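You operate a simulated robot arm through the tools that you are given. There is no shell and no other tool.

Carry out the task below with a simulated two-armed robot. There is one attempt and no reset: what you move stays moved.

Task
Mount the core from the cream table on its upright shaft and clamp it with air.
Fine: the teal collar goes on top of the core; set the dial to about 6 bar, then turn the air on and wait till the shaft's yellow lugs come out; leave the hoses.

It is judged by the outcome, as a careful person would: the job done as asked, and still so three seconds after it is handed in. It fails if anything else is knocked over, pushed out of place, dropped, spilled or broken.

Robot
Two 7-joint arms with fingered hands on one trunk that stands fixed in place. Base frame: the origin is at the foot of the trunk, x ahead of it, y to its left, z up. Lengths are in mm, angles in degrees, forces in N, time in s.
The left shoulder is at [30, 136, 1180], the right one opposite. Each reaches about 1253 mm from its shoulder. Payload 5 kg a hand.
The TCP of each hand is the grasp point between the finger pads, 42 mm short of the fingertips. In the tool frame z runs along the fingers and y along their closing line. The gripper opens to 208 mm; its body begins 119 mm behind the TCP. The gripper is a hand of 4 fingers: y runs from the thumb to the fingers, the wrist lies at [0, 0, -332] in the tool frame, and closing takes about 1.5 s.
Orientation is that of the tool frame in the base frame, as [roll, pitch, yaw] about the fixed x, y, z axes, in that order (R = Rz(yaw) Ry(pitch) Rx(roll)). With the fingers straight down and closing along the base's y, the tool's x points along the base's -x, its y along +y and its z along -z.

Tools
- The arms move only by the tool jog_arm. It takes "left_plan", "right_plan" or both (then of equal length, played together; a hand with none holds still); each is a list of rows, each a list of 6 numbers: the shift along the base's x, y, z in units of 150 mm (1.0 is 150 mm), then the turn, a rotation vector about the base's x, y, z in units of 180 degrees (1.0 is 180 degrees). In form: [[x, y, z, ax, ay, az], ...]. A call has 1 to 20 rows; each row is the pose to reach, as a shift and turn from the pose commanded when the call began. "left_claw" and "right_claw" are, for a hand that has rows, the finger opening in m, from 0 to 0.208, set as the call begins (left out, the last holds). A call with a number of a shift or a turn outside -1 to 1 is refused whole. A row lasts 0.2 s, in which the tool goes at most 50 mm and 8.6 degrees; a call with a longer step from one row to the next is refused whole, and so is a gripper value outside its range. A pose out of reach is approached as far as the arm can. The call stops where the force on the tool passes 40 N (or 10 N more than at its start, if that is more) or the arm is blocked; 0.2 s more then pass. Each finger travels about 72 mm/s and halts on what it meets, pressing with about 24 N; the grip force reading is that of the motor and also rises with nothing between the fingers. The clock runs only during rows and for 0.2 s after the last one: add rows that repeat a pose to give the fingers time. The reply holds the time, the measured pose of the TCP, the force on the tool along the base axes, the opening and the grip force, in the units named above and with some noise, with the torque about the TCP (base axes, N m) and any sound that the robot's microphone picked up.
- Cameras (640 x 400 px; columns grow to the right, rows downward): "scene" is now at [44.6, -11, 1901.3]; the picture's right is [-0.12, -0.99, 0.00], its down [-0.78, 0.09, -0.61] and it looks along [0.61, -0.07, -0.79] (base axes); focal length 355 px, centre (320, 200). "left" rides on the left gripper at [-101, 1, -145] in its tool frame; the picture's right is [-0.01, -1.00, 0.00], its down [0.82, 0.00, -0.57] and it looks along [0.57, 0.00, 0.82] (tool axes); focal length 261 px, centre (320, 200). "right" rides on the right gripper at [101, 0, -145] in its tool frame; the picture's right is [0.00, 1.00, 0.00], its down [-0.82, 0.00, -0.57] and it looks along [-0.57, 0.00, 0.82] (tool axes); focal length 261 px, centre (320, 200). There is no depth. A picture from a camera that has moved, and an enlarged one, comes with that camera's place and axes in the base frame and with its lens.
- capture(camera): a new picture of that camera. It takes no simulated time.
- raise_lower(by): moves the trunk up (or, below 0, down) by that many mm; the arms and the scene camera ride with it, the base frame stays. It gives what a move gives, with no picture.
- finger_targets(finger1, finger2, finger3, thumb_bend, hand): sets how far each is bent, from 0 (flat) to 1 (curled in); at 0.3 the hand is open as for a grip, at 0.7 the pads meet at the TCP. One left out holds its place. A second passes; each finger stops where it meets its share of the squeeze, and holds until it gets a number again. A gripper value or a shape takes the hand back. It gives what a move gives, with no picture; readings hold the bend of each and the force on the fingers (four entries, about 0 where the hand has none), thumb and palm.
- set_grasp(shape, hand): the hand has 4 fingers and takes this shape, open, in about a second: jaw (thumb against the fingers, like two jaws); tri (thumb and two fingers); tip (a fingertip pinch); poke (one finger out to press); point (the index stretched); flat (the hand flat); cup (the hand cupped); fist (a fist). The gripper value then closes the fingers along that shape, each until it touches; the sizes above hold for jaw. It gives what a move gives, with no picture.
- aim_head(pan, tilt): turns the head with the scene camera to pan (to the left, within 143 degrees either way) and tilt (down, from -29 to 69), counted from straight ahead of the robot. It gives what a move gives.
- close_up(camera, box): a new picture of the part [left, top, right, bottom] of that camera's present view, enlarged. It takes no simulated time.
- hand_in(): hands the job in; it is judged then, once.

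Places have to be worked out from the pictures, the camera data and where the tool is seen. Open the grippers and draw the arms clear of the work before you hand the job in, unless the task says otherwise.

The tools are called after ">>>" as name(argument=value, ...) on one line, values as JSON. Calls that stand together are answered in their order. jog_arm: Moves the arms, as the interface text tells. Its arguments: {"type":"object","properties":{"left_plan":{"type":"array"},"left_claw":{"type":"number"},"right_plan":{"type":"array"},"right_claw":{"type":"number"}},"required":[]} The other tools are called the same way: raise_lower (by) moves the trunk up or down; set_grasp (shape, hand) gives the hand a shape; finger_targets (finger1, finger2, finger3, thumb_bend, hand) moves the fingers one by one; aim_head (pan, tilt) turns the head that bears the scene camera; capture (camera) takes a picture; close_up (camera, box) takes an enlarged picture of a part of a camera's view; hand_in () hands the job in.

At the start:

```text
time_s: 0.0
left_tcp_pos: [749.3, 164.4, 1178.1]
left_tcp_rot: [180.0, 0.1, -180.0]
left_wrist_force: [-0.1, -0.3, -0.4]
left_moment: [-0.01, 0.0, 0.03]
left_width: 207.8
left_grasp_force: 0.0
left_shape: jaw
left_bend: [0.3, 0.3, 0.3, 0.3]
left_finger forces: [0.0, 0.1, 0.1, 0.0, 0.0, 0.1]
right_tcp_pos: [742.8, -547.4, 1156.5]
right_tcp_rot: [-180.0, 0.0, -180.0]
right_wrist_force: [-0.2, 0.5, 0.3]
right_moment: [-0.02, -0.04, -0.01]
right_width: 208.0
right_grasp_force: 0.1
right_shape: jaw
right_bend: [0.3, 0.3, 0.3, 0.3]
right_finger forces: [0.0, 0.0, 0.0, 0.0, 0.1, 0.0]
trunk travel left (down, up): [-200.0, 290.0]
head pan, tilt (commanded): [-6.8, 52.2]
```

scene: 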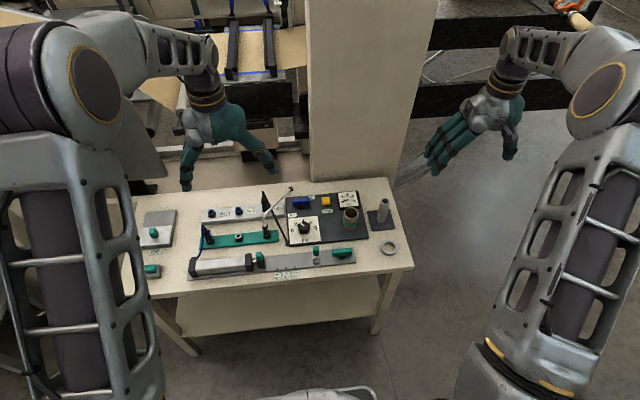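
right: 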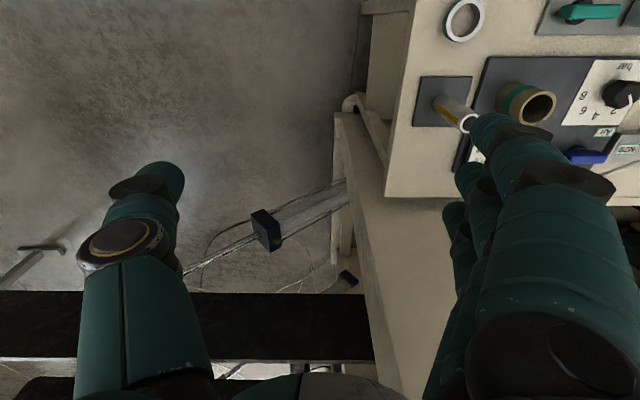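
left: 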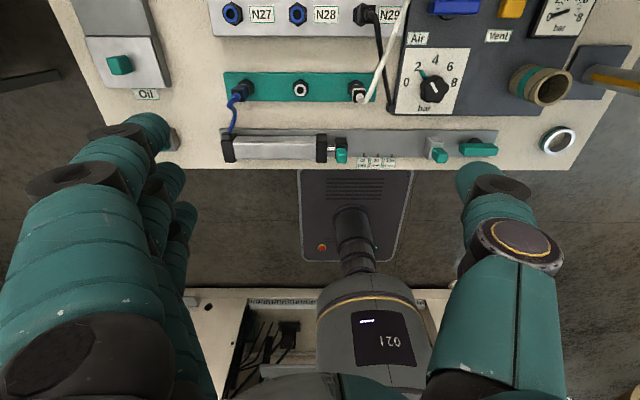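

I'll begin by looking closer at the cream table, where I see a grey panel with a dial, a core, an upright shaft and a ring.

>>> close_up(camera="scene", box=[260, 170, 420, 270])

>>> close_up(camera="scene", box=[130, 170, 290, 290])

>>> close_up(camera="right", box=[380, 0, 640, 200])

>>> close_up(camera="left", box=[360, 0, 640, 175])

```text
4.00 times, centred on (340, 220) of scene
camera zoom: at [44.6, -11.0, 1901.3], right [-0.12, -0.99, 0.0], down [-0.78, 0.09, -0.61], along [0.61, -0.07, -0.79], focal length 1419 px, centre (240, 120)
```

zoom: 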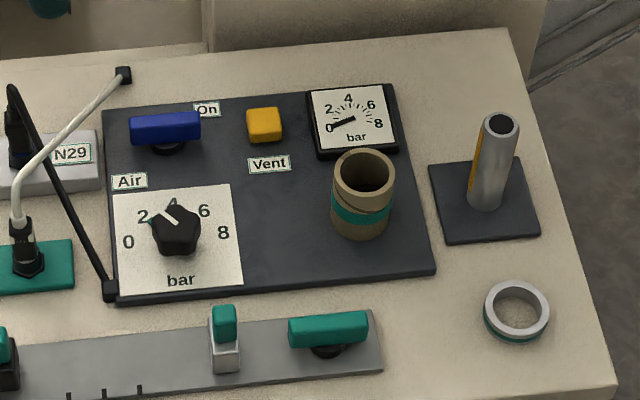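

```text
3.33 times, centred on (210, 230) of scene
camera zoom: at [44.6, -11.0, 1901.3], right [-0.12, -0.99, 0.0], down [-0.78, 0.09, -0.61], along [0.61, -0.07, -0.79], focal length 1183 px, centre (687, 100)
```

zoom: 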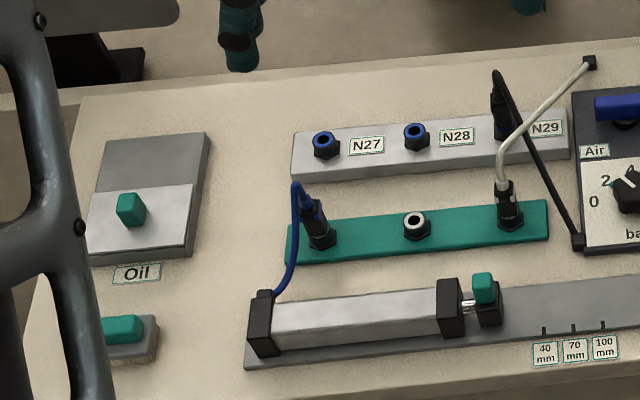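

```text
2.00 times, centred on (510, 100) of right
camera zoom: at [642.7, -547.1, 1300.8], right [0.0, 1.0, 0.0], down [0.82, 0.0, 0.57], along [0.57, 0.0, -0.82], focal length 521 px, centre (-60, 400)
```

zoom: 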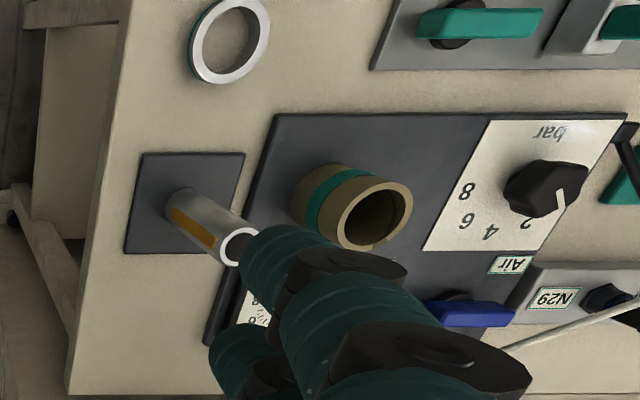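

```text
2.29 times, centred on (500, 88) of left
camera zoom: at [850.7, 165.7, 1322.9], right [0.01, -1.0, 0.0], down [-0.82, 0.0, 0.57], along [-0.57, 0.0, -0.82], focal length 596 px, centre (-91, 457)
```

zoom: 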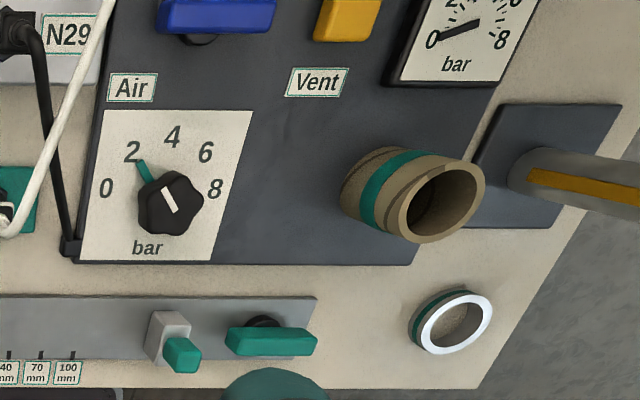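

The panel carries an "Air" dial (near 2), a blue lever with an "On" label, a yellow vent button, the gauge, the brown core (at about [755,-206], top z≈880), the shaft (about [770,-327], top z≈920) and a silver/teal ring on the table (about [645,-327,815]). I'll zoom in for finer detail before moving.

>>> close_up(camera="scene", box=[284, 190, 324, 215])

>>> close_up(camera="scene", box=[284, 213, 324, 245])

>>> close_up(camera="scene", box=[332, 190, 372, 235])

>>> close_up(camera="scene", box=[364, 192, 404, 262])

>>> close_up(camera="left", box=[420, 0, 600, 170])

```text
16.00 times, centred on (304, 202) of scene
camera zoom: at [44.6, -11.0, 1901.3], right [-0.12, -0.99, 0.0], down [-0.78, 0.09, -0.61], along [0.61, -0.07, -0.79], focal length 5676 px, centre (576, 160)
```

zoom: 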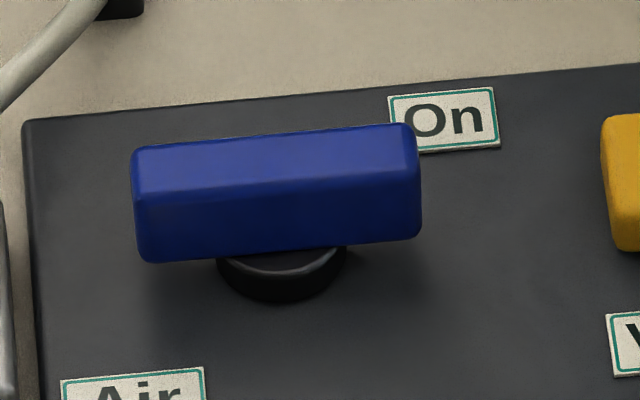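

```text
12.50 times, centred on (304, 229) of scene
camera zoom: at [44.6, -11.0, 1901.3], right [-0.12, -0.99, 0.0], down [-0.78, 0.09, -0.61], along [0.61, -0.07, -0.79], focal length 4435 px, centre (520, -162)
```

zoom: 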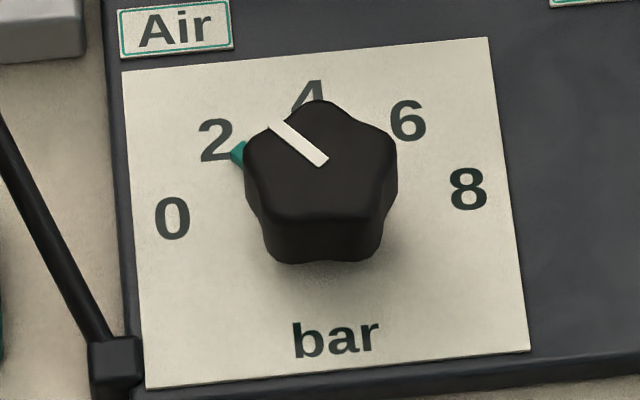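

```text
8.89 times, centred on (352, 212) of scene
camera zoom: at [44.6, -11.0, 1901.3], right [-0.12, -0.99, 0.0], down [-0.78, 0.09, -0.61], along [0.61, -0.07, -0.79], focal length 3154 px, centre (36, 89)
```

zoom: 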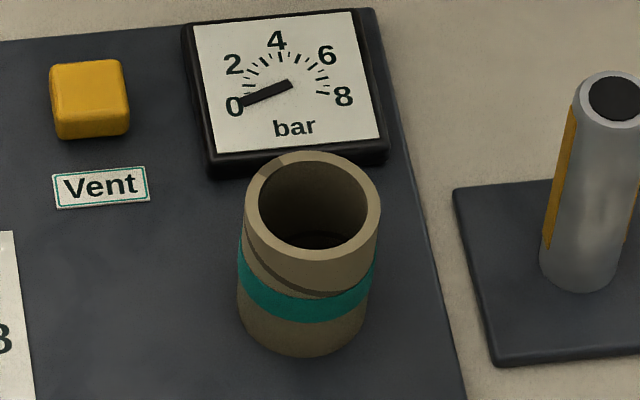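

```text
5.71 times, centred on (384, 227) of scene
camera zoom: at [44.6, -11.0, 1901.3], right [-0.12, -0.99, 0.0], down [-0.78, 0.09, -0.61], along [0.61, -0.07, -0.79], focal length 2027 px, centre (-46, 46)
```

zoom: 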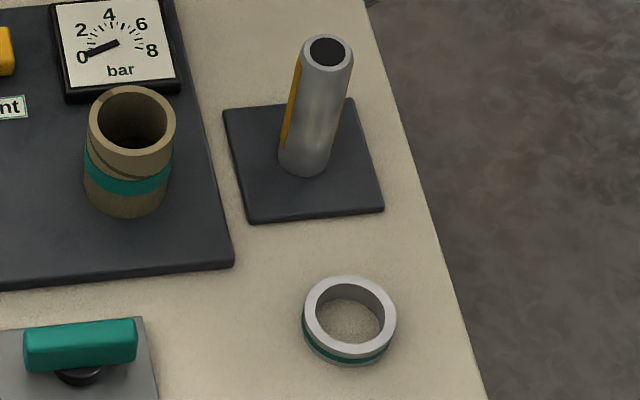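

```text
2.35 times, centred on (510, 85) of left
camera zoom: at [850.7, 165.7, 1322.9], right [0.01, -1.0, 0.0], down [-0.82, 0.0, 0.57], along [-0.57, 0.0, -0.82], focal length 613 px, centre (-127, 471)
```

zoom: 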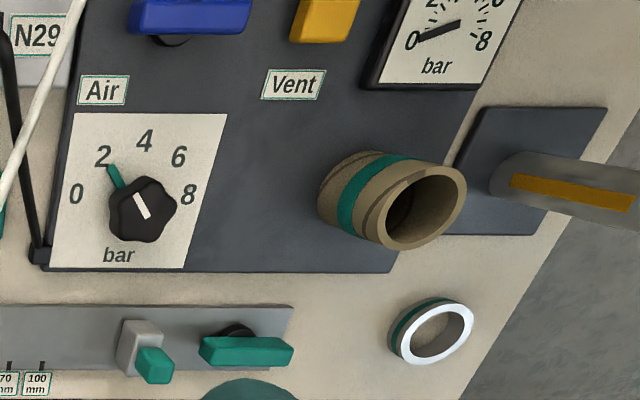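

The core, shaft and ring positions triangulate consistently between cameras. Before touching anything I'll close the right hand partway in free air to learn how the fingers look near a 58 mm opening.

>>> jog_arm(right_plan=[[0, 0, 0, 0, 0, 0], [0, 0, 0, 0, 0, 0], [0, 0, 0, 0, 0, 0], [0, 0, 0, 0, 0, 0], [0, 0, 0, 0, 0, 0], [0, 0, 0, 0, 0, 0], [0, 0, 0, 0, 0, 0], [0, 0, 0, 0, 0, 0], [0, 0, 0, 0, 0, 0], [0, 0, 0, 0, 0, 0], [0, 0, 0, 0, 0, 0]], right_claw=0.058)

>>> capture(camera="right")

>>> close_up(camera="scene", box=[400, 20, 600, 190])

```text
time_s: 2.4
left_tcp_pos: [749.8, 165.5, 1176.0]
left_tcp_rot: [-179.9, 0.1, 180.0]
left_wrist_force: [0.2, -0.4, 0.2]
left_moment: [-0.02, 0.0, 0.0]
left_width: 208.0
left_grasp_force: 0.1
left_shape: jaw
left_bend: [0.3, 0.3, 0.3, 0.3]
left_finger forces: [0.0, 0.1, 0.0, 0.0, 0.0, 0.0]
right_tcp_pos: [742.0, -546.1, 1157.0]
right_tcp_rot: [180.0, 0.0, -179.9]
right_wrist_force: [-0.5, -0.7, 0.0]
right_moment: [-0.02, 0.01, 0.01]
right_width: 58.7
right_grasp_force: 0.1
right_shape: jaw
right_bend: [0.73, 0.73, 0.73, 0.7]
right_finger forces: [0.0, 0.0, 0.0, 0.0, 0.1, 0.1]
trunk travel left (down, up): [-200.0, 290.0]
head pan, tilt (commanded): [-6.8, 52.2]
```

```text
taken
camera right: at [642.7, -547.1, 1300.8], right [0.0, 1.0, 0.0], down [0.82, 0.0, 0.57], along [0.57, 0.0, -0.82], focal length 261 px, centre (320, 200)
```

right: 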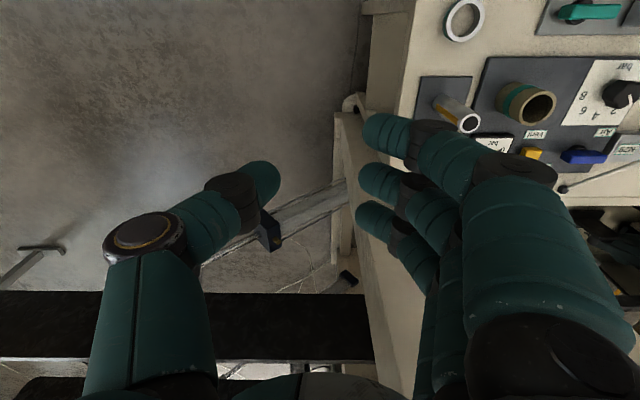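

```text
2.35 times, centred on (500, 105) of scene
camera zoom: at [44.6, -11.0, 1901.3], right [-0.12, -0.99, 0.0], down [-0.78, 0.09, -0.61], along [0.61, -0.07, -0.79], focal length 835 px, centre (-104, 424)
```

zoom: 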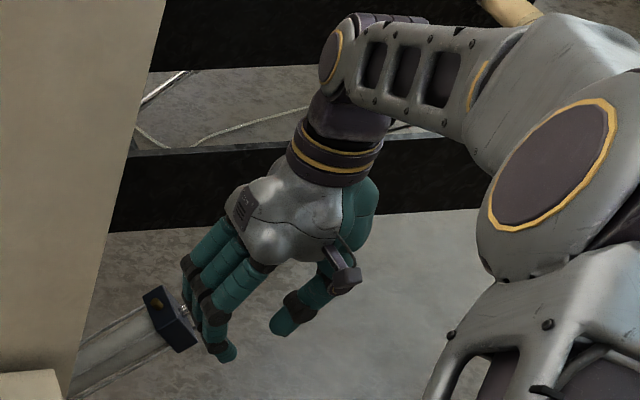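

At 58 mm the three fingers sit about 36 mm apart along x with tips roughly 20–30 mm below the TCP. For a 55 mm round part a three-point grasp may suit better, so I'll try the "tri" shape in the air and look.

>>> set_grasp(hand="right", shape="tri")

>>> capture(camera="right")

>>> jog_arm(right_plan=[[0, 0, 0, 0, 0, 0], [0, 0, 0, 0, 0, 0], [0, 0, 0, 0, 0, 0], [0, 0, 0, 0, 0, 0], [0, 0, 0, 0, 0, 0], [0, 0, 0, 0, 0, 0], [0, 0, 0, 0, 0, 0], [0, 0, 0, 0, 0, 0], [0, 0, 0, 0, 0, 0], [0, 0, 0, 0, 0, 0], [0, 0, 0, 0, 0, 0]], right_claw=0.055)

>>> capture(camera="right")

>>> close_up(camera="scene", box=[400, 20, 600, 190])

```text
time_s: 3.3
left_tcp_pos: [749.7, 165.0, 1177.3]
left_tcp_rot: [-180.0, 0.0, 180.0]
left_wrist_force: [0.2, -0.8, 0.7]
left_moment: [-0.02, -0.02, 0.0]
left_width: 207.8
left_grasp_force: 0.0
left_shape: jaw
left_bend: [0.3, 0.3, 0.3, 0.3]
left_finger forces: [0.0, 0.0, 0.0, 0.0, 0.0, 0.0]
right_tcp_pos: [742.2, -546.4, 1156.0]
right_tcp_rot: [-180.0, -0.1, -180.0]
right_wrist_force: [-0.6, -1.1, -0.8]
right_moment: [-0.01, 0.02, 0.01]
right_width: 208.1
right_grasp_force: 0.0
right_shape: tri
right_bend: [0.3, 0.3, 0.06, 0.3]
right_finger forces: [0.0, 0.0, 0.1, 0.0, 0.0, 0.0]
trunk travel left (down, up): [-200.0, 290.0]
head pan, tilt (commanded): [-6.8, 52.2]
```

```text
taken
camera right: at [642.7, -547.1, 1300.8], right [0.0, 1.0, 0.0], down [0.82, 0.0, 0.57], along [0.57, 0.0, -0.82], focal length 261 px, centre (320, 200)
```

right: 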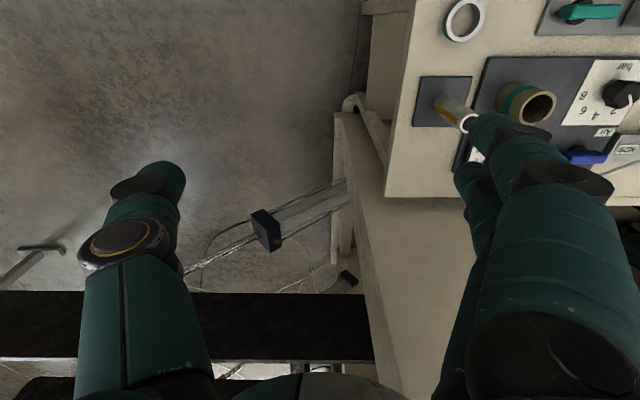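

```text
time_s: 5.7
left_tcp_pos: [749.5, 164.3, 1177.0]
left_tcp_rot: [-180.0, 0.0, -180.0]
left_wrist_force: [-1.0, -0.1, -0.2]
left_moment: [-0.02, 0.0, 0.0]
left_width: 207.6
left_grasp_force: 0.0
left_shape: jaw
left_bend: [0.3, 0.3, 0.3, 0.3]
left_finger forces: [0.0, 0.0, 0.0, 0.0, 0.1, 0.0]
right_tcp_pos: [743.3, -547.4, 1155.9]
right_tcp_rot: [180.0, 0.0, -180.0]
right_wrist_force: [0.5, -1.0, 0.7]
right_moment: [0.02, -0.01, -0.01]
right_width: 55.5
right_grasp_force: 0.1
right_shape: tri
right_bend: [0.73, 0.73, 0.06, 0.7]
right_finger forces: [0.1, 0.0, 0.1, 0.1, 0.1, 0.0]
trunk travel left (down, up): [-200.0, 290.0]
head pan, tilt (commanded): [-6.8, 52.2]
```

```text
taken
camera right: at [642.6, -547.1, 1300.8], right [0.0, 1.0, 0.0], down [0.82, 0.0, 0.57], along [0.57, 0.0, -0.82], focal length 261 px, centre (320, 200)
```

right: 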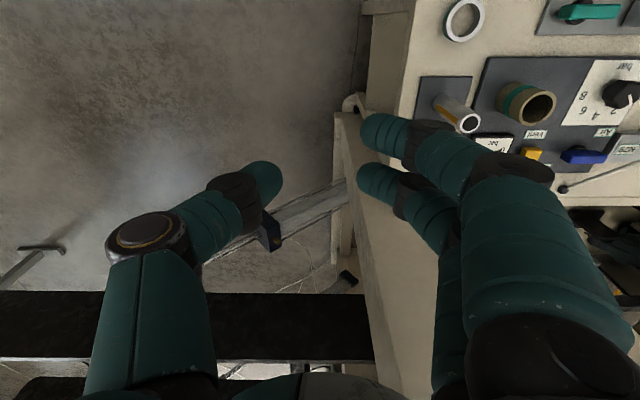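

```text
2.35 times, centred on (500, 105) of scene
camera zoom: at [44.6, -11.0, 1901.3], right [-0.12, -0.99, 0.0], down [-0.78, 0.09, -0.61], along [0.61, -0.07, -0.79], focal length 835 px, centre (-104, 424)
```

zoom: 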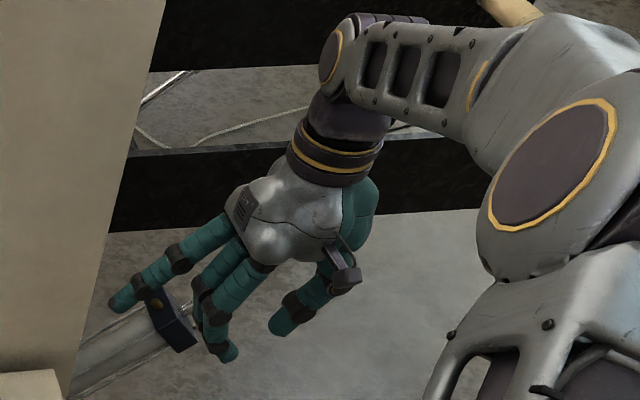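

The tri shape is lopsided (its third finger sticks out), so I'll go back to jaw, where the middle finger opposes the thumb. I'll then bring the right hand above the core at a safe height for a closer look.

>>> set_grasp(hand="right", shape="jaw")

>>> jog_arm(right_plan=[[0.02, 0.25, 0, 0, 0, 0], [0.04, 0.5, 0, 0, 0, 0], [0.06, 0.75, 0, 0, 0, 0], [0.08, 1.0, 0, 0, 0, 0]], right_claw=0.11)

>>> jog_arm(right_plan=[[0, 0.25, 0, 0, 0, 0], [0, 0.5, 0, 0, 0, 0], [0, 0.75, 0, 0, 0, 0], [0, 1.0, 0, 0, 0, 0]])

>>> capture(camera="right")

>>> capture(camera="scene")

```text
time_s: 6.6
left_tcp_pos: [749.7, 164.7, 1176.3]
left_tcp_rot: [180.0, 0.0, -179.9]
left_wrist_force: [0.7, 0.3, 0.9]
left_moment: [-0.03, 0.01, -0.04]
left_width: 207.5
left_grasp_force: 0.0
left_shape: jaw
left_bend: [0.3, 0.3, 0.3, 0.3]
left_finger forces: [0.0, 0.0, 0.0, 0.1, 0.1, 0.0]
right_tcp_pos: [741.2, -547.6, 1157.1]
right_tcp_rot: [-180.0, 0.0, 180.0]
right_wrist_force: [0.1, 0.6, 0.6]
right_moment: [0.0, 0.03, 0.02]
right_width: 207.7
right_grasp_force: 0.0
right_shape: jaw
right_bend: [0.3, 0.3, 0.3, 0.3]
right_finger forces: [0.0, 0.0, 0.0, 0.0, 0.0, 0.0]
trunk travel left (down, up): [-200.0, 290.0]
head pan, tilt (commanded): [-6.8, 52.2]
```

```text
time_s: 7.6
left_tcp_pos: [749.4, 165.6, 1177.6]
left_tcp_rot: [-179.9, 0.0, -179.9]
left_wrist_force: [0.1, 1.1, 0.5]
left_moment: [-0.17, 0.04, 0.02]
left_width: 207.8
left_grasp_force: 0.0
left_shape: jaw
left_bend: [0.3, 0.3, 0.3, 0.3]
left_finger forces: [0.1, 0.0, 0.0, 0.0, 0.0, 0.1]
right_tcp_pos: [753.8, -397.6, 1155.0]
right_tcp_rot: [-179.9, 0.0, -180.0]
right_wrist_force: [0.1, -0.3, 0.4]
right_moment: [0.04, -0.06, 0.0]
right_width: 110.8
right_grasp_force: 0.0
right_shape: jaw
right_bend: [0.72, 0.72, 0.72, 0.7]
right_finger forces: [0.1, 0.1, 0.0, 0.0, 0.0, 0.1]
trunk travel left (down, up): [-200.0, 290.0]
head pan, tilt (commanded): [-6.8, 52.2]
```

```text
time_s: 8.6
left_tcp_pos: [749.5, 167.0, 1176.9]
left_tcp_rot: [180.0, 0.0, -179.9]
left_wrist_force: [0.6, 1.1, -0.6]
left_moment: [-0.16, 0.02, -0.03]
left_width: 207.5
left_grasp_force: 0.0
left_shape: jaw
left_bend: [0.3, 0.3, 0.3, 0.3]
left_finger forces: [0.0, 0.0, 0.1, 0.0, 0.0, 0.1]
right_tcp_pos: [752.7, -247.0, 1156.2]
right_tcp_rot: [-179.8, 0.0, 180.0]
right_wrist_force: [0.2, 0.6, 0.5]
right_moment: [-0.02, 0.01, 0.0]
right_width: 110.4
right_grasp_force: 0.1
right_shape: jaw
right_bend: [0.72, 0.72, 0.72, 0.7]
right_finger forces: [0.0, 0.1, 0.0, 0.0, 0.0, 0.0]
trunk travel left (down, up): [-200.0, 290.0]
head pan, tilt (commanded): [-6.8, 52.2]
```

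```text
taken
camera right: at [654.0, -246.3, 1300.9], right [0.01, 1.0, 0.0], down [0.82, 0.0, 0.57], along [0.57, 0.0, -0.82], focal length 261 px, centre (320, 200)
```

right: 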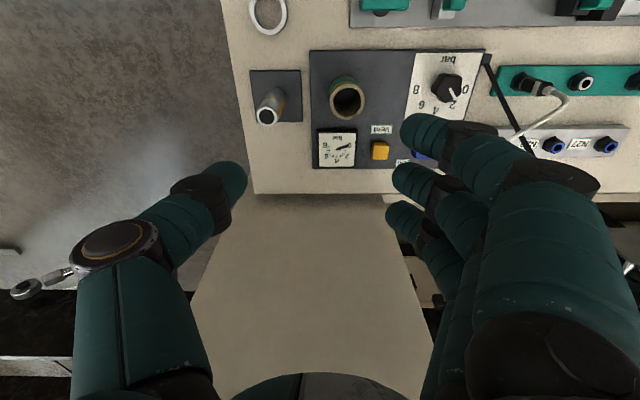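

```text
taken
camera scene: at [44.6, -8.8, 1901.3], right [-0.12, -0.99, 0.0], down [-0.78, 0.09, -0.61], along [0.61, -0.07, -0.79], focal length 355 px, centre (320, 200)
```

scene: 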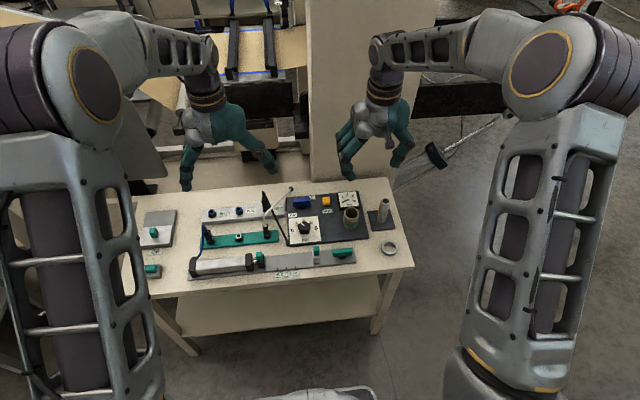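

The hand is now about 350 mm above the table, near the core. I'll zoom in from this camera to refine the core, shaft and ring positions.

>>> close_up(camera="right", box=[230, 0, 410, 170])

>>> close_up(camera="left", box=[480, 0, 640, 170])

>>> close_up(camera="scene", box=[330, 185, 410, 260])

```text
2.35 times, centred on (320, 85) of right
camera zoom: at [654.0, -246.3, 1300.9], right [0.01, 1.0, 0.0], down [0.82, 0.0, 0.57], along [0.57, 0.0, -0.82], focal length 613 px, centre (320, 471)
```

zoom: 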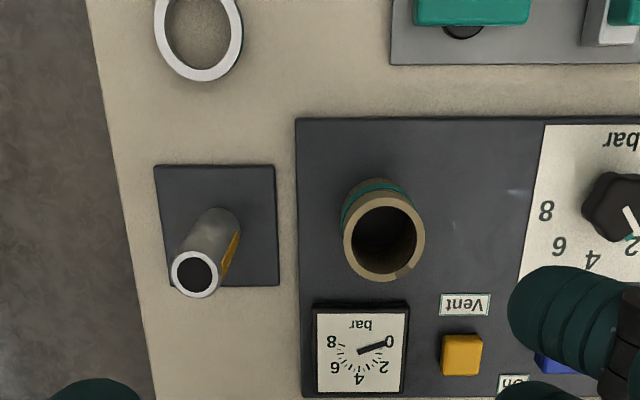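

```text
2.35 times, centred on (560, 85) of left
camera zoom: at [850.8, 167.5, 1322.7], right [0.01, -1.0, 0.0], down [-0.82, 0.0, 0.57], along [-0.57, 0.0, -0.82], focal length 613 px, centre (-245, 471)
```

zoom: 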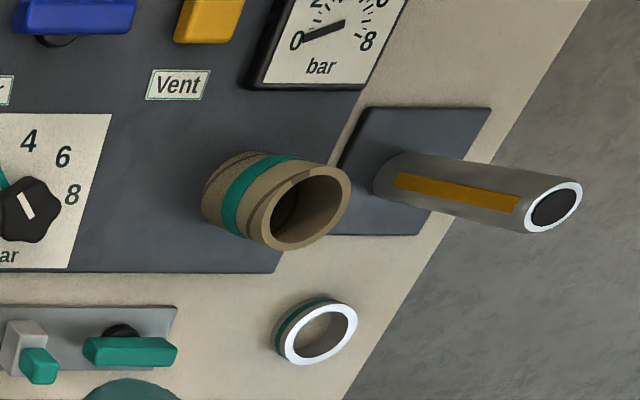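

```text
5.33 times, centred on (370, 222) of scene
camera zoom: at [44.6, -8.8, 1901.3], right [-0.12, -0.99, 0.0], down [-0.78, 0.09, -0.61], along [0.61, -0.07, -0.79], focal length 1892 px, centre (53, 80)
```

zoom: 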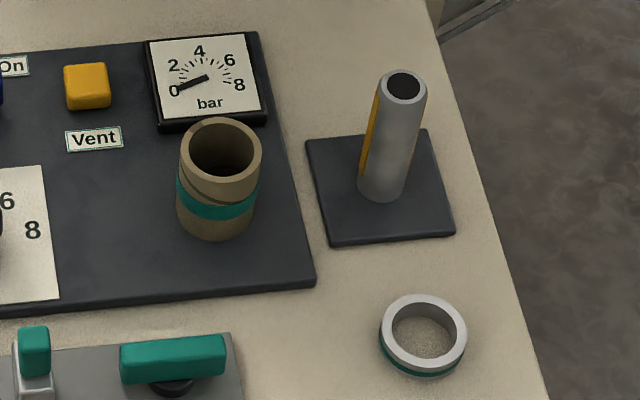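

Triangulation from three views puts the core at about [760,-204], top z≈880, with outer diameter about 55 mm and bore about 43 mm. I'll centre the hand over it and descend to about z=950, then look again.

>>> jog_arm(right_plan=[[0.02, 0.14, -0.2, 0, 0, 0], [0.04, 0.28, -0.4, 0, 0, 0], [0.04, 0.28, -0.7, 0, 0, 0], [0.04, 0.28, -1.0, 0, 0, 0]], right_claw=0.11)

>>> jog_arm(right_plan=[[0, 0, -0.2, 0, 0, 0], [0, 0, -0.4, 0, 0, 0], [0, 0, -0.4, 0, 0, 0]])

>>> capture(camera="right")

>>> close_up(camera="scene", box=[300, 120, 440, 250])

```text
time_s: 9.6
left_tcp_pos: [749.9, 165.9, 1176.6]
left_tcp_rot: [-180.0, -0.1, -179.9]
left_wrist_force: [0.5, 0.7, 0.1]
left_moment: [0.01, 0.09, 0.02]
left_width: 207.7
left_grasp_force: 0.2
left_shape: jaw
left_bend: [0.3, 0.3, 0.3, 0.3]
left_finger forces: [0.0, 0.1, 0.0, 0.0, 0.1, 0.0]
right_tcp_pos: [759.3, -204.8, 1007.3]
right_tcp_rot: [180.0, 0.1, -179.9]
right_wrist_force: [2.2, -0.4, 0.9]
right_moment: [0.0, 0.17, 0.0]
right_width: 110.6
right_grasp_force: 0.2
right_shape: jaw
right_bend: [0.72, 0.72, 0.72, 0.7]
right_finger forces: [0.1, 0.1, 0.0, 0.0, 0.0, 0.0]
trunk travel left (down, up): [-200.0, 290.0]
head pan, tilt (commanded): [-6.8, 52.2]
```

```text
time_s: 10.4
left_tcp_pos: [747.9, 165.5, 1177.4]
left_tcp_rot: [-180.0, 0.0, -179.9]
left_wrist_force: [0.2, -0.1, 0.2]
left_moment: [-0.01, -0.06, -0.02]
left_width: 207.7
left_grasp_force: 0.0
left_shape: jaw
left_bend: [0.3, 0.3, 0.3, 0.3]
left_finger forces: [0.1, 0.1, 0.0, 0.1, 0.0, 0.0]
right_tcp_pos: [760.5, -207.0, 949.4]
right_tcp_rot: [-180.0, 0.0, -180.0]
right_wrist_force: [-0.3, 0.4, -0.6]
right_moment: [0.0, 0.01, 0.01]
right_width: 110.4
right_grasp_force: 0.1
right_shape: jaw
right_bend: [0.72, 0.72, 0.72, 0.7]
right_finger forces: [0.0, 0.0, 0.0, 0.0, 0.0, 0.0]
trunk travel left (down, up): [-200.0, 290.0]
head pan, tilt (commanded): [-6.8, 52.2]
```

```text
taken
camera right: at [661.4, -205.6, 1093.1], right [0.0, 1.0, 0.0], down [0.82, 0.0, 0.57], along [0.57, 0.0, -0.82], focal length 261 px, centre (320, 200)
```

right: 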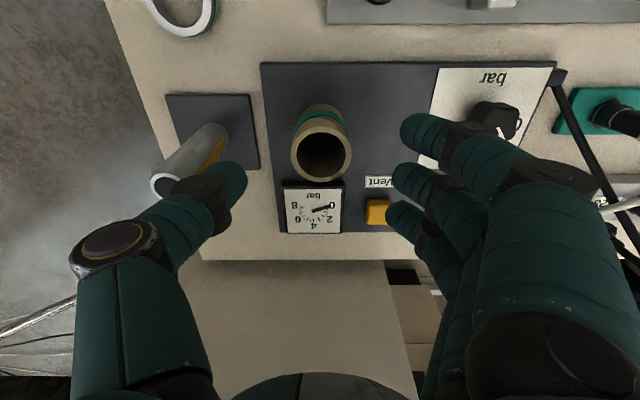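

```text
3.08 times, centred on (370, 185) of scene
camera zoom: at [44.2, -10.7, 1901.3], right [-0.12, -0.99, 0.0], down [-0.78, 0.09, -0.61], along [0.61, -0.07, -0.79], focal length 1092 px, centre (166, 246)
```

zoom: 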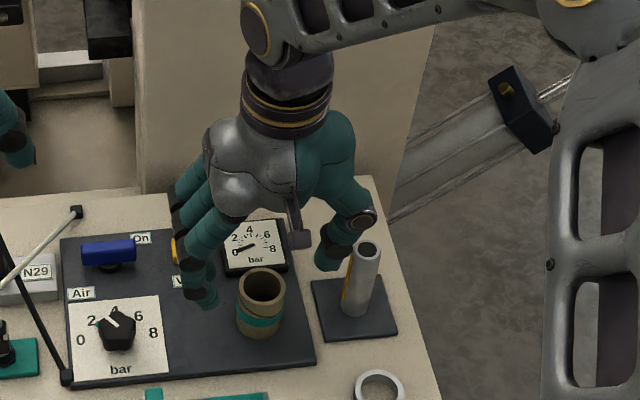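

Hand is centred near the core. I'll zoom in to measure where the core sits relative to the TCP.

>>> close_up(camera="right", box=[240, 80, 400, 200])

>>> close_up(camera="left", box=[480, 0, 640, 170])

```text
3.33 times, centred on (320, 140) of right
camera zoom: at [661.4, -205.6, 1093.1], right [0.0, 1.0, 0.0], down [0.82, 0.0, 0.57], along [0.57, 0.0, -0.82], focal length 869 px, centre (320, 400)
```

zoom: 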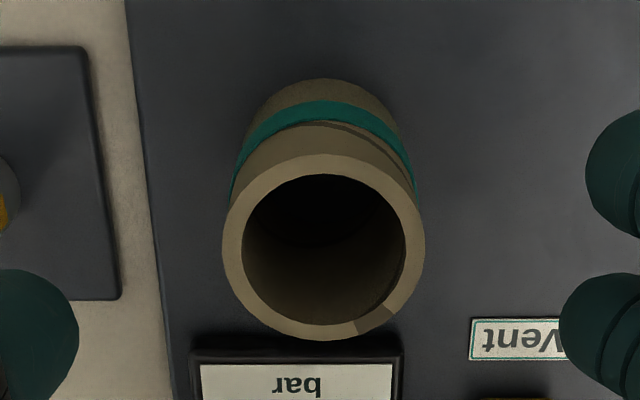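

```text
2.35 times, centred on (560, 85) of left
camera zoom: at [850.3, 165.9, 1323.2], right [0.01, -1.0, 0.0], down [-0.82, 0.0, 0.57], along [-0.57, 0.0, -0.82], focal length 613 px, centre (-245, 471)
```

zoom: 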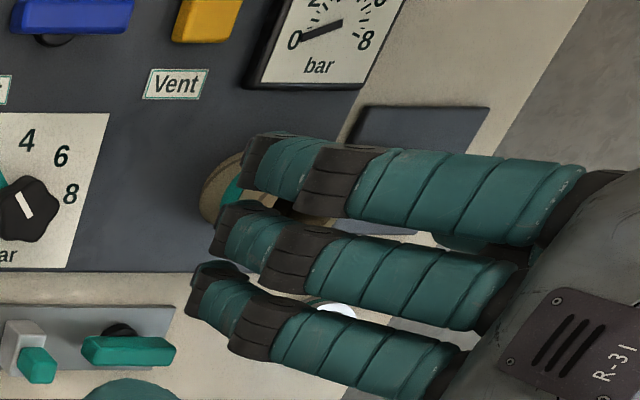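

The core rim is centred within about 1 mm of the TCP axis; it spans z≈814–881 with its teal band at mid-height, so it has no up/down preference and the loose ring is the teal collar. I'll descend around it to TCP z≈857 with 110 mm opening.

>>> jog_arm(right_plan=[[0, 0.005, -0.2, 0, 0, 0], [0, 0.005, -0.35, 0, 0, 0], [0, 0.005, -0.48, 0, 0, 0], [0, 0.005, -0.56, 0, 0, 0], [0, 0.005, -0.613, 0, 0, 0]], right_claw=0.11)

>>> capture(camera="right")

>>> close_up(camera="scene", box=[300, 150, 420, 250])

```text
time_s: 11.7
left_tcp_pos: [749.3, 162.6, 1177.0]
left_tcp_rot: [-180.0, -0.1, 179.8]
left_wrist_force: [-0.4, -0.1, 0.9]
left_moment: [0.05, -0.08, 0.0]
left_width: 207.7
left_grasp_force: 0.1
left_shape: jaw
left_bend: [0.3, 0.3, 0.3, 0.3]
left_finger forces: [0.1, 0.0, 0.1, 0.1, 0.0, 0.0]
right_tcp_pos: [758.1, -197.9, 854.9]
right_tcp_rot: [179.4, -0.2, -179.9]
right_wrist_force: [-5.5, 17.4, 4.3]
right_moment: [-1.47, -0.3, -0.39]
right_width: 106.7
right_grasp_force: 0.0
right_shape: jaw
right_bend: [0.72, 0.72, 0.72, 0.7]
right_finger forces: [0.0, 0.0, 0.0, 0.0, 18.4, 0.1]
trunk travel left (down, up): [-200.0, 290.0]
head pan, tilt (commanded): [-6.8, 52.2]
stopped in row 5 (right hand): the force on the tool passed its limit at 42 N (the readings are from after the stop); the commanded pose is now the measured one
```

```text
taken
camera right: at [659.5, -199.0, 1000.5], right [0.0, 1.0, 0.01], down [0.82, -0.01, 0.57], along [0.57, 0.01, -0.82], focal length 261 px, centre (320, 200)
```

right: 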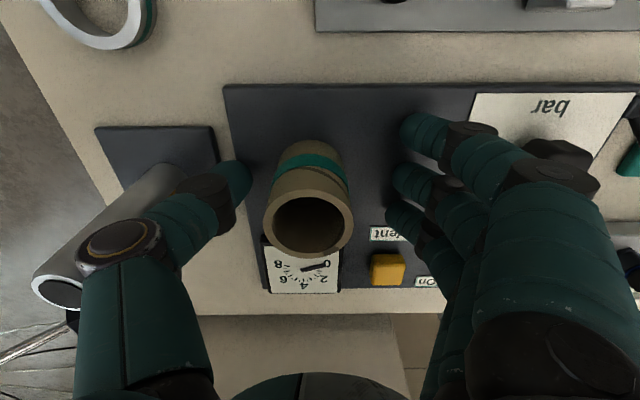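

```text
4.00 times, centred on (360, 200) of scene
camera zoom: at [43.9, -10.8, 1901.2], right [-0.12, -0.99, 0.0], down [-0.78, 0.09, -0.61], along [0.61, -0.07, -0.79], focal length 1419 px, centre (160, 200)
```

zoom: 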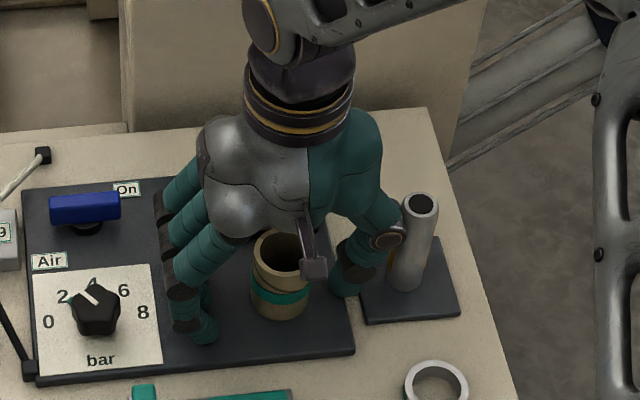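

The outside of the thumb knuckle met the shaft (force +y on the thumb), so this orientation is too wide here. I'll back off slightly toward +y away from the shaft, rise straight up, and then approach with the hand yawed.

>>> jog_arm(right_plan=[[0, 0.04, 0.02, 0, 0, 0], [0, 0.05, 0.15, 0, 0, 0], [0, 0.05, 0.35, 0, 0, 0], [0, 0.05, 0.6, 0, 0, 0], [0, 0.05, 0.8, 0, 0, 0]])

>>> close_up(camera="scene", box=[330, 185, 410, 260])

>>> capture(camera="right")

```text
time_s: 12.9
left_tcp_pos: [750.2, 164.2, 1177.1]
left_tcp_rot: [-180.0, 0.0, -180.0]
left_wrist_force: [-0.7, 0.7, -0.3]
left_moment: [-0.03, -0.05, 0.01]
left_width: 207.7
left_grasp_force: 0.0
left_shape: jaw
left_bend: [0.3, 0.3, 0.3, 0.3]
left_finger forces: [0.1, 0.1, 0.0, 0.0, 0.0, 0.1]
right_tcp_pos: [760.9, -193.6, 976.2]
right_tcp_rot: [179.7, -0.4, -180.0]
right_wrist_force: [-0.2, 0.5, -0.2]
right_moment: [-0.06, -0.06, 0.0]
right_width: 109.8
right_grasp_force: 0.0
right_shape: jaw
right_bend: [0.72, 0.72, 0.72, 0.7]
right_finger forces: [0.1, 0.1, 0.1, 0.0, 0.0, 0.0]
trunk travel left (down, up): [-200.0, 290.0]
head pan, tilt (commanded): [-6.8, 52.2]
```

```text
5.33 times, centred on (370, 222) of scene
camera zoom: at [44.1, -10.5, 1901.3], right [-0.12, -0.99, 0.0], down [-0.78, 0.09, -0.61], along [0.61, -0.07, -0.79], focal length 1892 px, centre (53, 80)
```

zoom: 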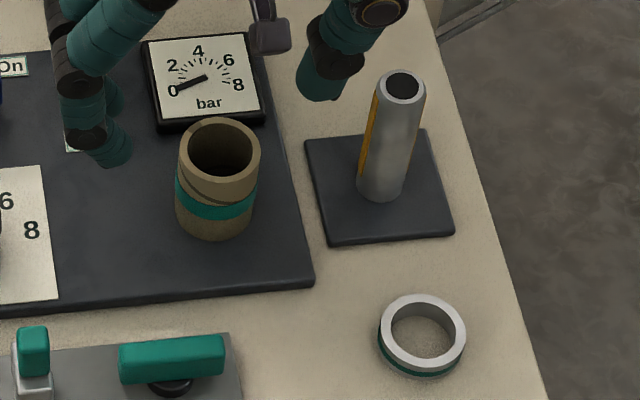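

```text
taken
camera right: at [661.2, -194.7, 1121.6], right [0.0, 1.0, 0.0], down [0.82, -0.01, 0.57], along [0.57, 0.0, -0.82], focal length 261 px, centre (320, 200)
```

right: 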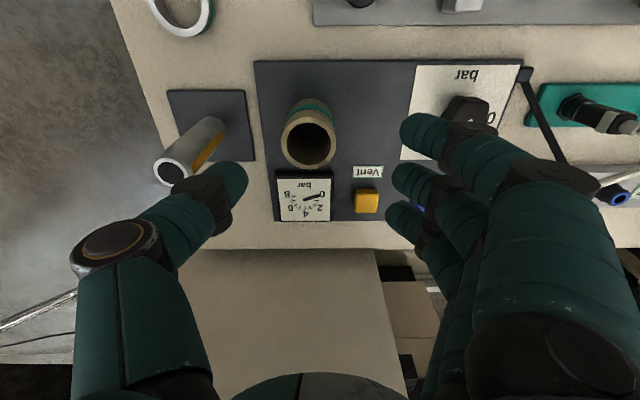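

Nothing has shifted. I'll yaw the right hand 45° counter-clockwise (thumb toward far-right, clear of both shaft and gauge) while recentring over the core and narrowing the opening to about 92 mm.

>>> jog_arm(right_plan=[[0, -0.012, 0, 0, 0, 0.042], [0, -0.024, 0, 0, 0, 0.084], [0, -0.036, 0, 0, 0, 0.126], [0, -0.048, 0, 0, 0, 0.168], [0, -0.06, 0, 0, 0, 0.21], [0, -0.07, 0, 0, 0, 0.25], [0, -0.07, 0, 0, 0, 0.25]], right_claw=0.092)

>>> capture(camera="right")

>>> close_up(camera="scene", box=[300, 120, 440, 250])

```text
time_s: 14.5
left_tcp_pos: [749.7, 162.8, 1177.5]
left_tcp_rot: [-180.0, 0.0, -180.0]
left_wrist_force: [-0.2, -0.1, -0.3]
left_moment: [-0.02, 0.02, 0.01]
left_width: 207.7
left_grasp_force: 0.2
left_shape: jaw
left_bend: [0.3, 0.3, 0.3, 0.3]
left_finger forces: [0.0, 0.1, 0.0, 0.0, 0.0, 0.0]
right_tcp_pos: [759.6, -203.5, 975.0]
right_tcp_rot: [179.7, -0.2, -134.9]
right_wrist_force: [0.2, 0.4, 0.3]
right_moment: [-0.02, -0.01, -0.01]
right_width: 92.5
right_grasp_force: 0.1
right_shape: jaw
right_bend: [0.73, 0.73, 0.73, 0.7]
right_finger forces: [0.0, 0.0, 0.0, 0.0, 0.1, 0.0]
trunk travel left (down, up): [-200.0, 290.0]
head pan, tilt (commanded): [-6.8, 52.2]
```

```text
taken
camera right: at [689.5, -275.7, 1120.0], right [-0.71, 0.71, 0.0], down [0.59, 0.58, 0.57], along [0.4, 0.4, -0.82], focal length 261 px, centre (320, 200)
```

right: 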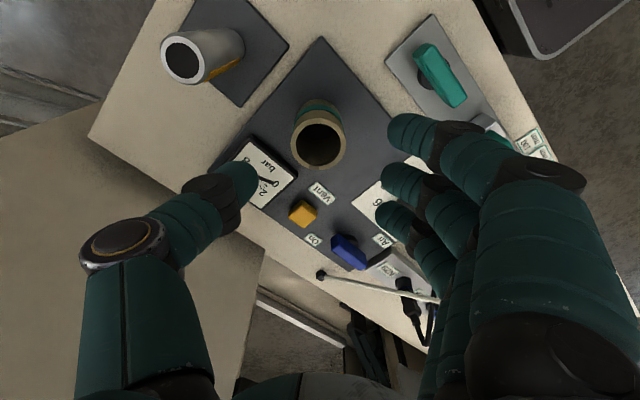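

```text
3.08 times, centred on (370, 185) of scene
camera zoom: at [44.6, -10.8, 1901.3], right [-0.12, -0.99, 0.0], down [-0.78, 0.09, -0.61], along [0.61, -0.07, -0.79], focal length 1092 px, centre (166, 246)
```

zoom: 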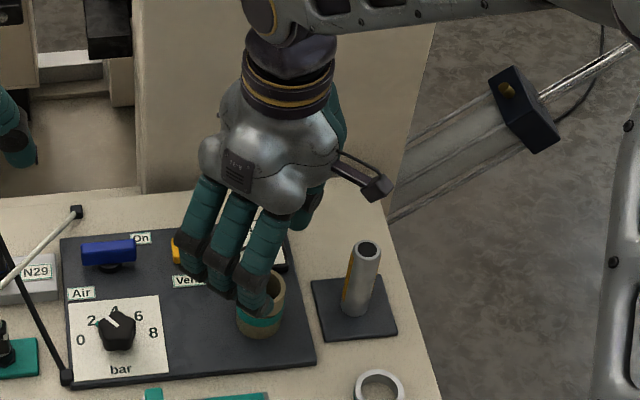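

The yawed hand is clear of shaft and gauge. I'll check centring on the core rim with a zoom before descending.

>>> close_up(camera="right", box=[240, 80, 400, 200])

```text
3.33 times, centred on (320, 140) of right
camera zoom: at [689.5, -275.7, 1120.0], right [-0.71, 0.71, 0.0], down [0.59, 0.58, 0.57], along [0.4, 0.4, -0.82], focal length 869 px, centre (320, 400)
```

zoom: 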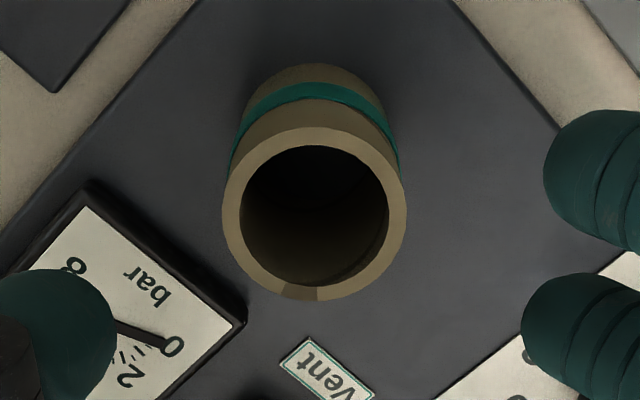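

Core centre is within about 1.5 mm of the TCP. I'll apply that small correction and descend to TCP z≈862, watching the force.

>>> jog_arm(right_plan=[[0.007, -0.007, -0.2, 0, 0, 0], [0.007, -0.007, -0.4, 0, 0, 0], [0.007, -0.007, -0.55, 0, 0, 0], [0.007, -0.007, -0.65, 0, 0, 0], [0.007, -0.007, -0.71, 0, 0, 0], [0.007, -0.007, -0.757, 0, 0, 0], [0.007, -0.007, -0.757, 0, 0, 0]], right_claw=0.092)

>>> capture(camera="right")

>>> close_up(camera="scene", box=[300, 150, 420, 250])

```text
time_s: 16.1
left_tcp_pos: [749.9, 163.9, 1177.1]
left_tcp_rot: [-179.9, 0.0, 180.0]
left_wrist_force: [-1.2, -0.8, -0.2]
left_moment: [-0.02, -0.05, 0.0]
left_width: 207.9
left_grasp_force: 0.0
left_shape: jaw
left_bend: [0.3, 0.3, 0.3, 0.3]
left_finger forces: [0.0, 0.1, 0.1, 0.0, 0.1, 0.0]
right_tcp_pos: [760.5, -205.2, 861.6]
right_tcp_rot: [179.7, -0.3, -135.1]
right_wrist_force: [0.3, -0.1, -0.5]
right_moment: [0.01, 0.0, 0.02]
right_width: 92.8
right_grasp_force: 0.0
right_shape: jaw
right_bend: [0.73, 0.73, 0.73, 0.7]
right_finger forces: [0.1, 0.0, 0.0, 0.1, 0.1, 0.0]
trunk travel left (down, up): [-200.0, 290.0]
head pan, tilt (commanded): [-6.8, 52.2]
```

```text
taken
camera right: at [690.4, -276.9, 1006.7], right [-0.7, 0.71, 0.0], down [0.59, 0.58, 0.57], along [0.4, 0.4, -0.82], focal length 261 px, centre (320, 200)
```

right: 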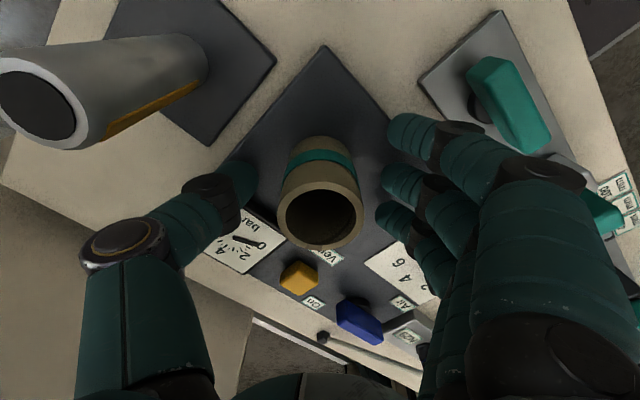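

```text
4.00 times, centred on (360, 200) of scene
camera zoom: at [44.3, -10.8, 1901.3], right [-0.12, -0.99, 0.0], down [-0.78, 0.09, -0.61], along [0.61, -0.07, -0.79], focal length 1419 px, centre (160, 200)
```

zoom: 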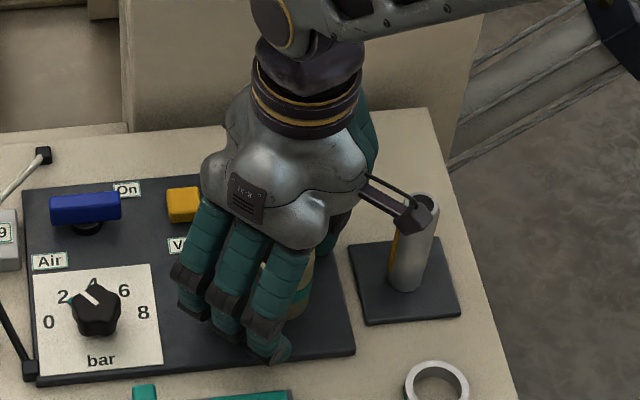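

Around the core with no contact. Now I'll close the fingers on it.

>>> jog_arm(right_plan=[[0, 0, 0, 0, 0, 0], [0, 0, 0, 0, 0, 0], [0, 0, 0, 0, 0, 0], [0, 0, 0, 0, 0, 0], [0, 0, 0, 0, 0, 0], [0, 0, 0, 0, 0, 0], [0, 0, 0, 0, 0, 0], [0, 0, 0, 0, 0, 0]], right_claw=0.035)

>>> capture(camera="right")

>>> close_up(camera="scene", box=[300, 150, 420, 250])

```text
time_s: 17.9
left_tcp_pos: [749.9, 164.7, 1176.4]
left_tcp_rot: [-179.9, 0.0, -179.9]
left_wrist_force: [0.0, 0.5, 1.0]
left_moment: [0.0, -0.03, 0.0]
left_width: 207.8
left_grasp_force: 0.0
left_shape: jaw
left_bend: [0.3, 0.3, 0.3, 0.3]
left_finger forces: [0.0, 0.1, 0.1, 0.0, 0.1, 0.0]
right_tcp_pos: [760.4, -204.5, 861.6]
right_tcp_rot: [179.8, -0.3, -135.0]
right_wrist_force: [1.1, -0.4, 1.8]
right_moment: [-0.01, 0.04, 0.01]
right_width: 26.2
right_grasp_force: 24.1
right_shape: jaw
right_bend: [0.7, 0.73, 0.7, 0.7]
right_finger forces: [0.0, 10.2, 7.7, 0.1, 18.5, 0.0]
trunk travel left (down, up): [-200.0, 290.0]
head pan, tilt (commanded): [-6.8, 52.2]
```

```text
taken
camera right: at [690.5, -277.0, 1006.7], right [-0.7, 0.71, 0.0], down [0.59, 0.58, 0.57], along [0.4, 0.4, -0.82], focal length 261 px, centre (320, 200)
```

right: 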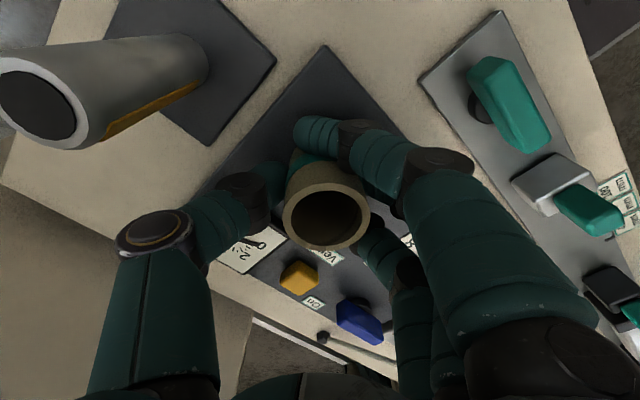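

```text
4.00 times, centred on (360, 200) of scene
camera zoom: at [44.5, -10.9, 1901.3], right [-0.12, -0.99, 0.0], down [-0.78, 0.09, -0.61], along [0.61, -0.07, -0.79], focal length 1419 px, centre (160, 200)
```

zoom: 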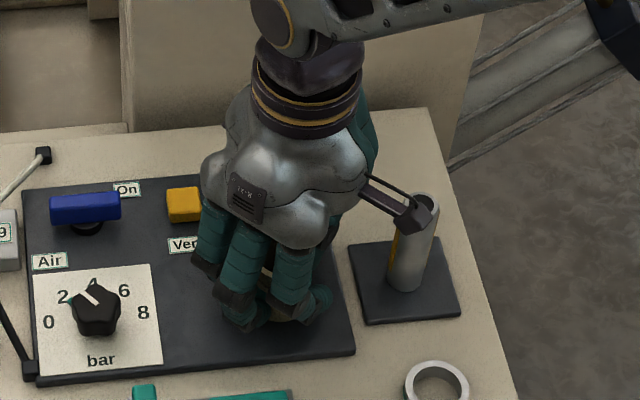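

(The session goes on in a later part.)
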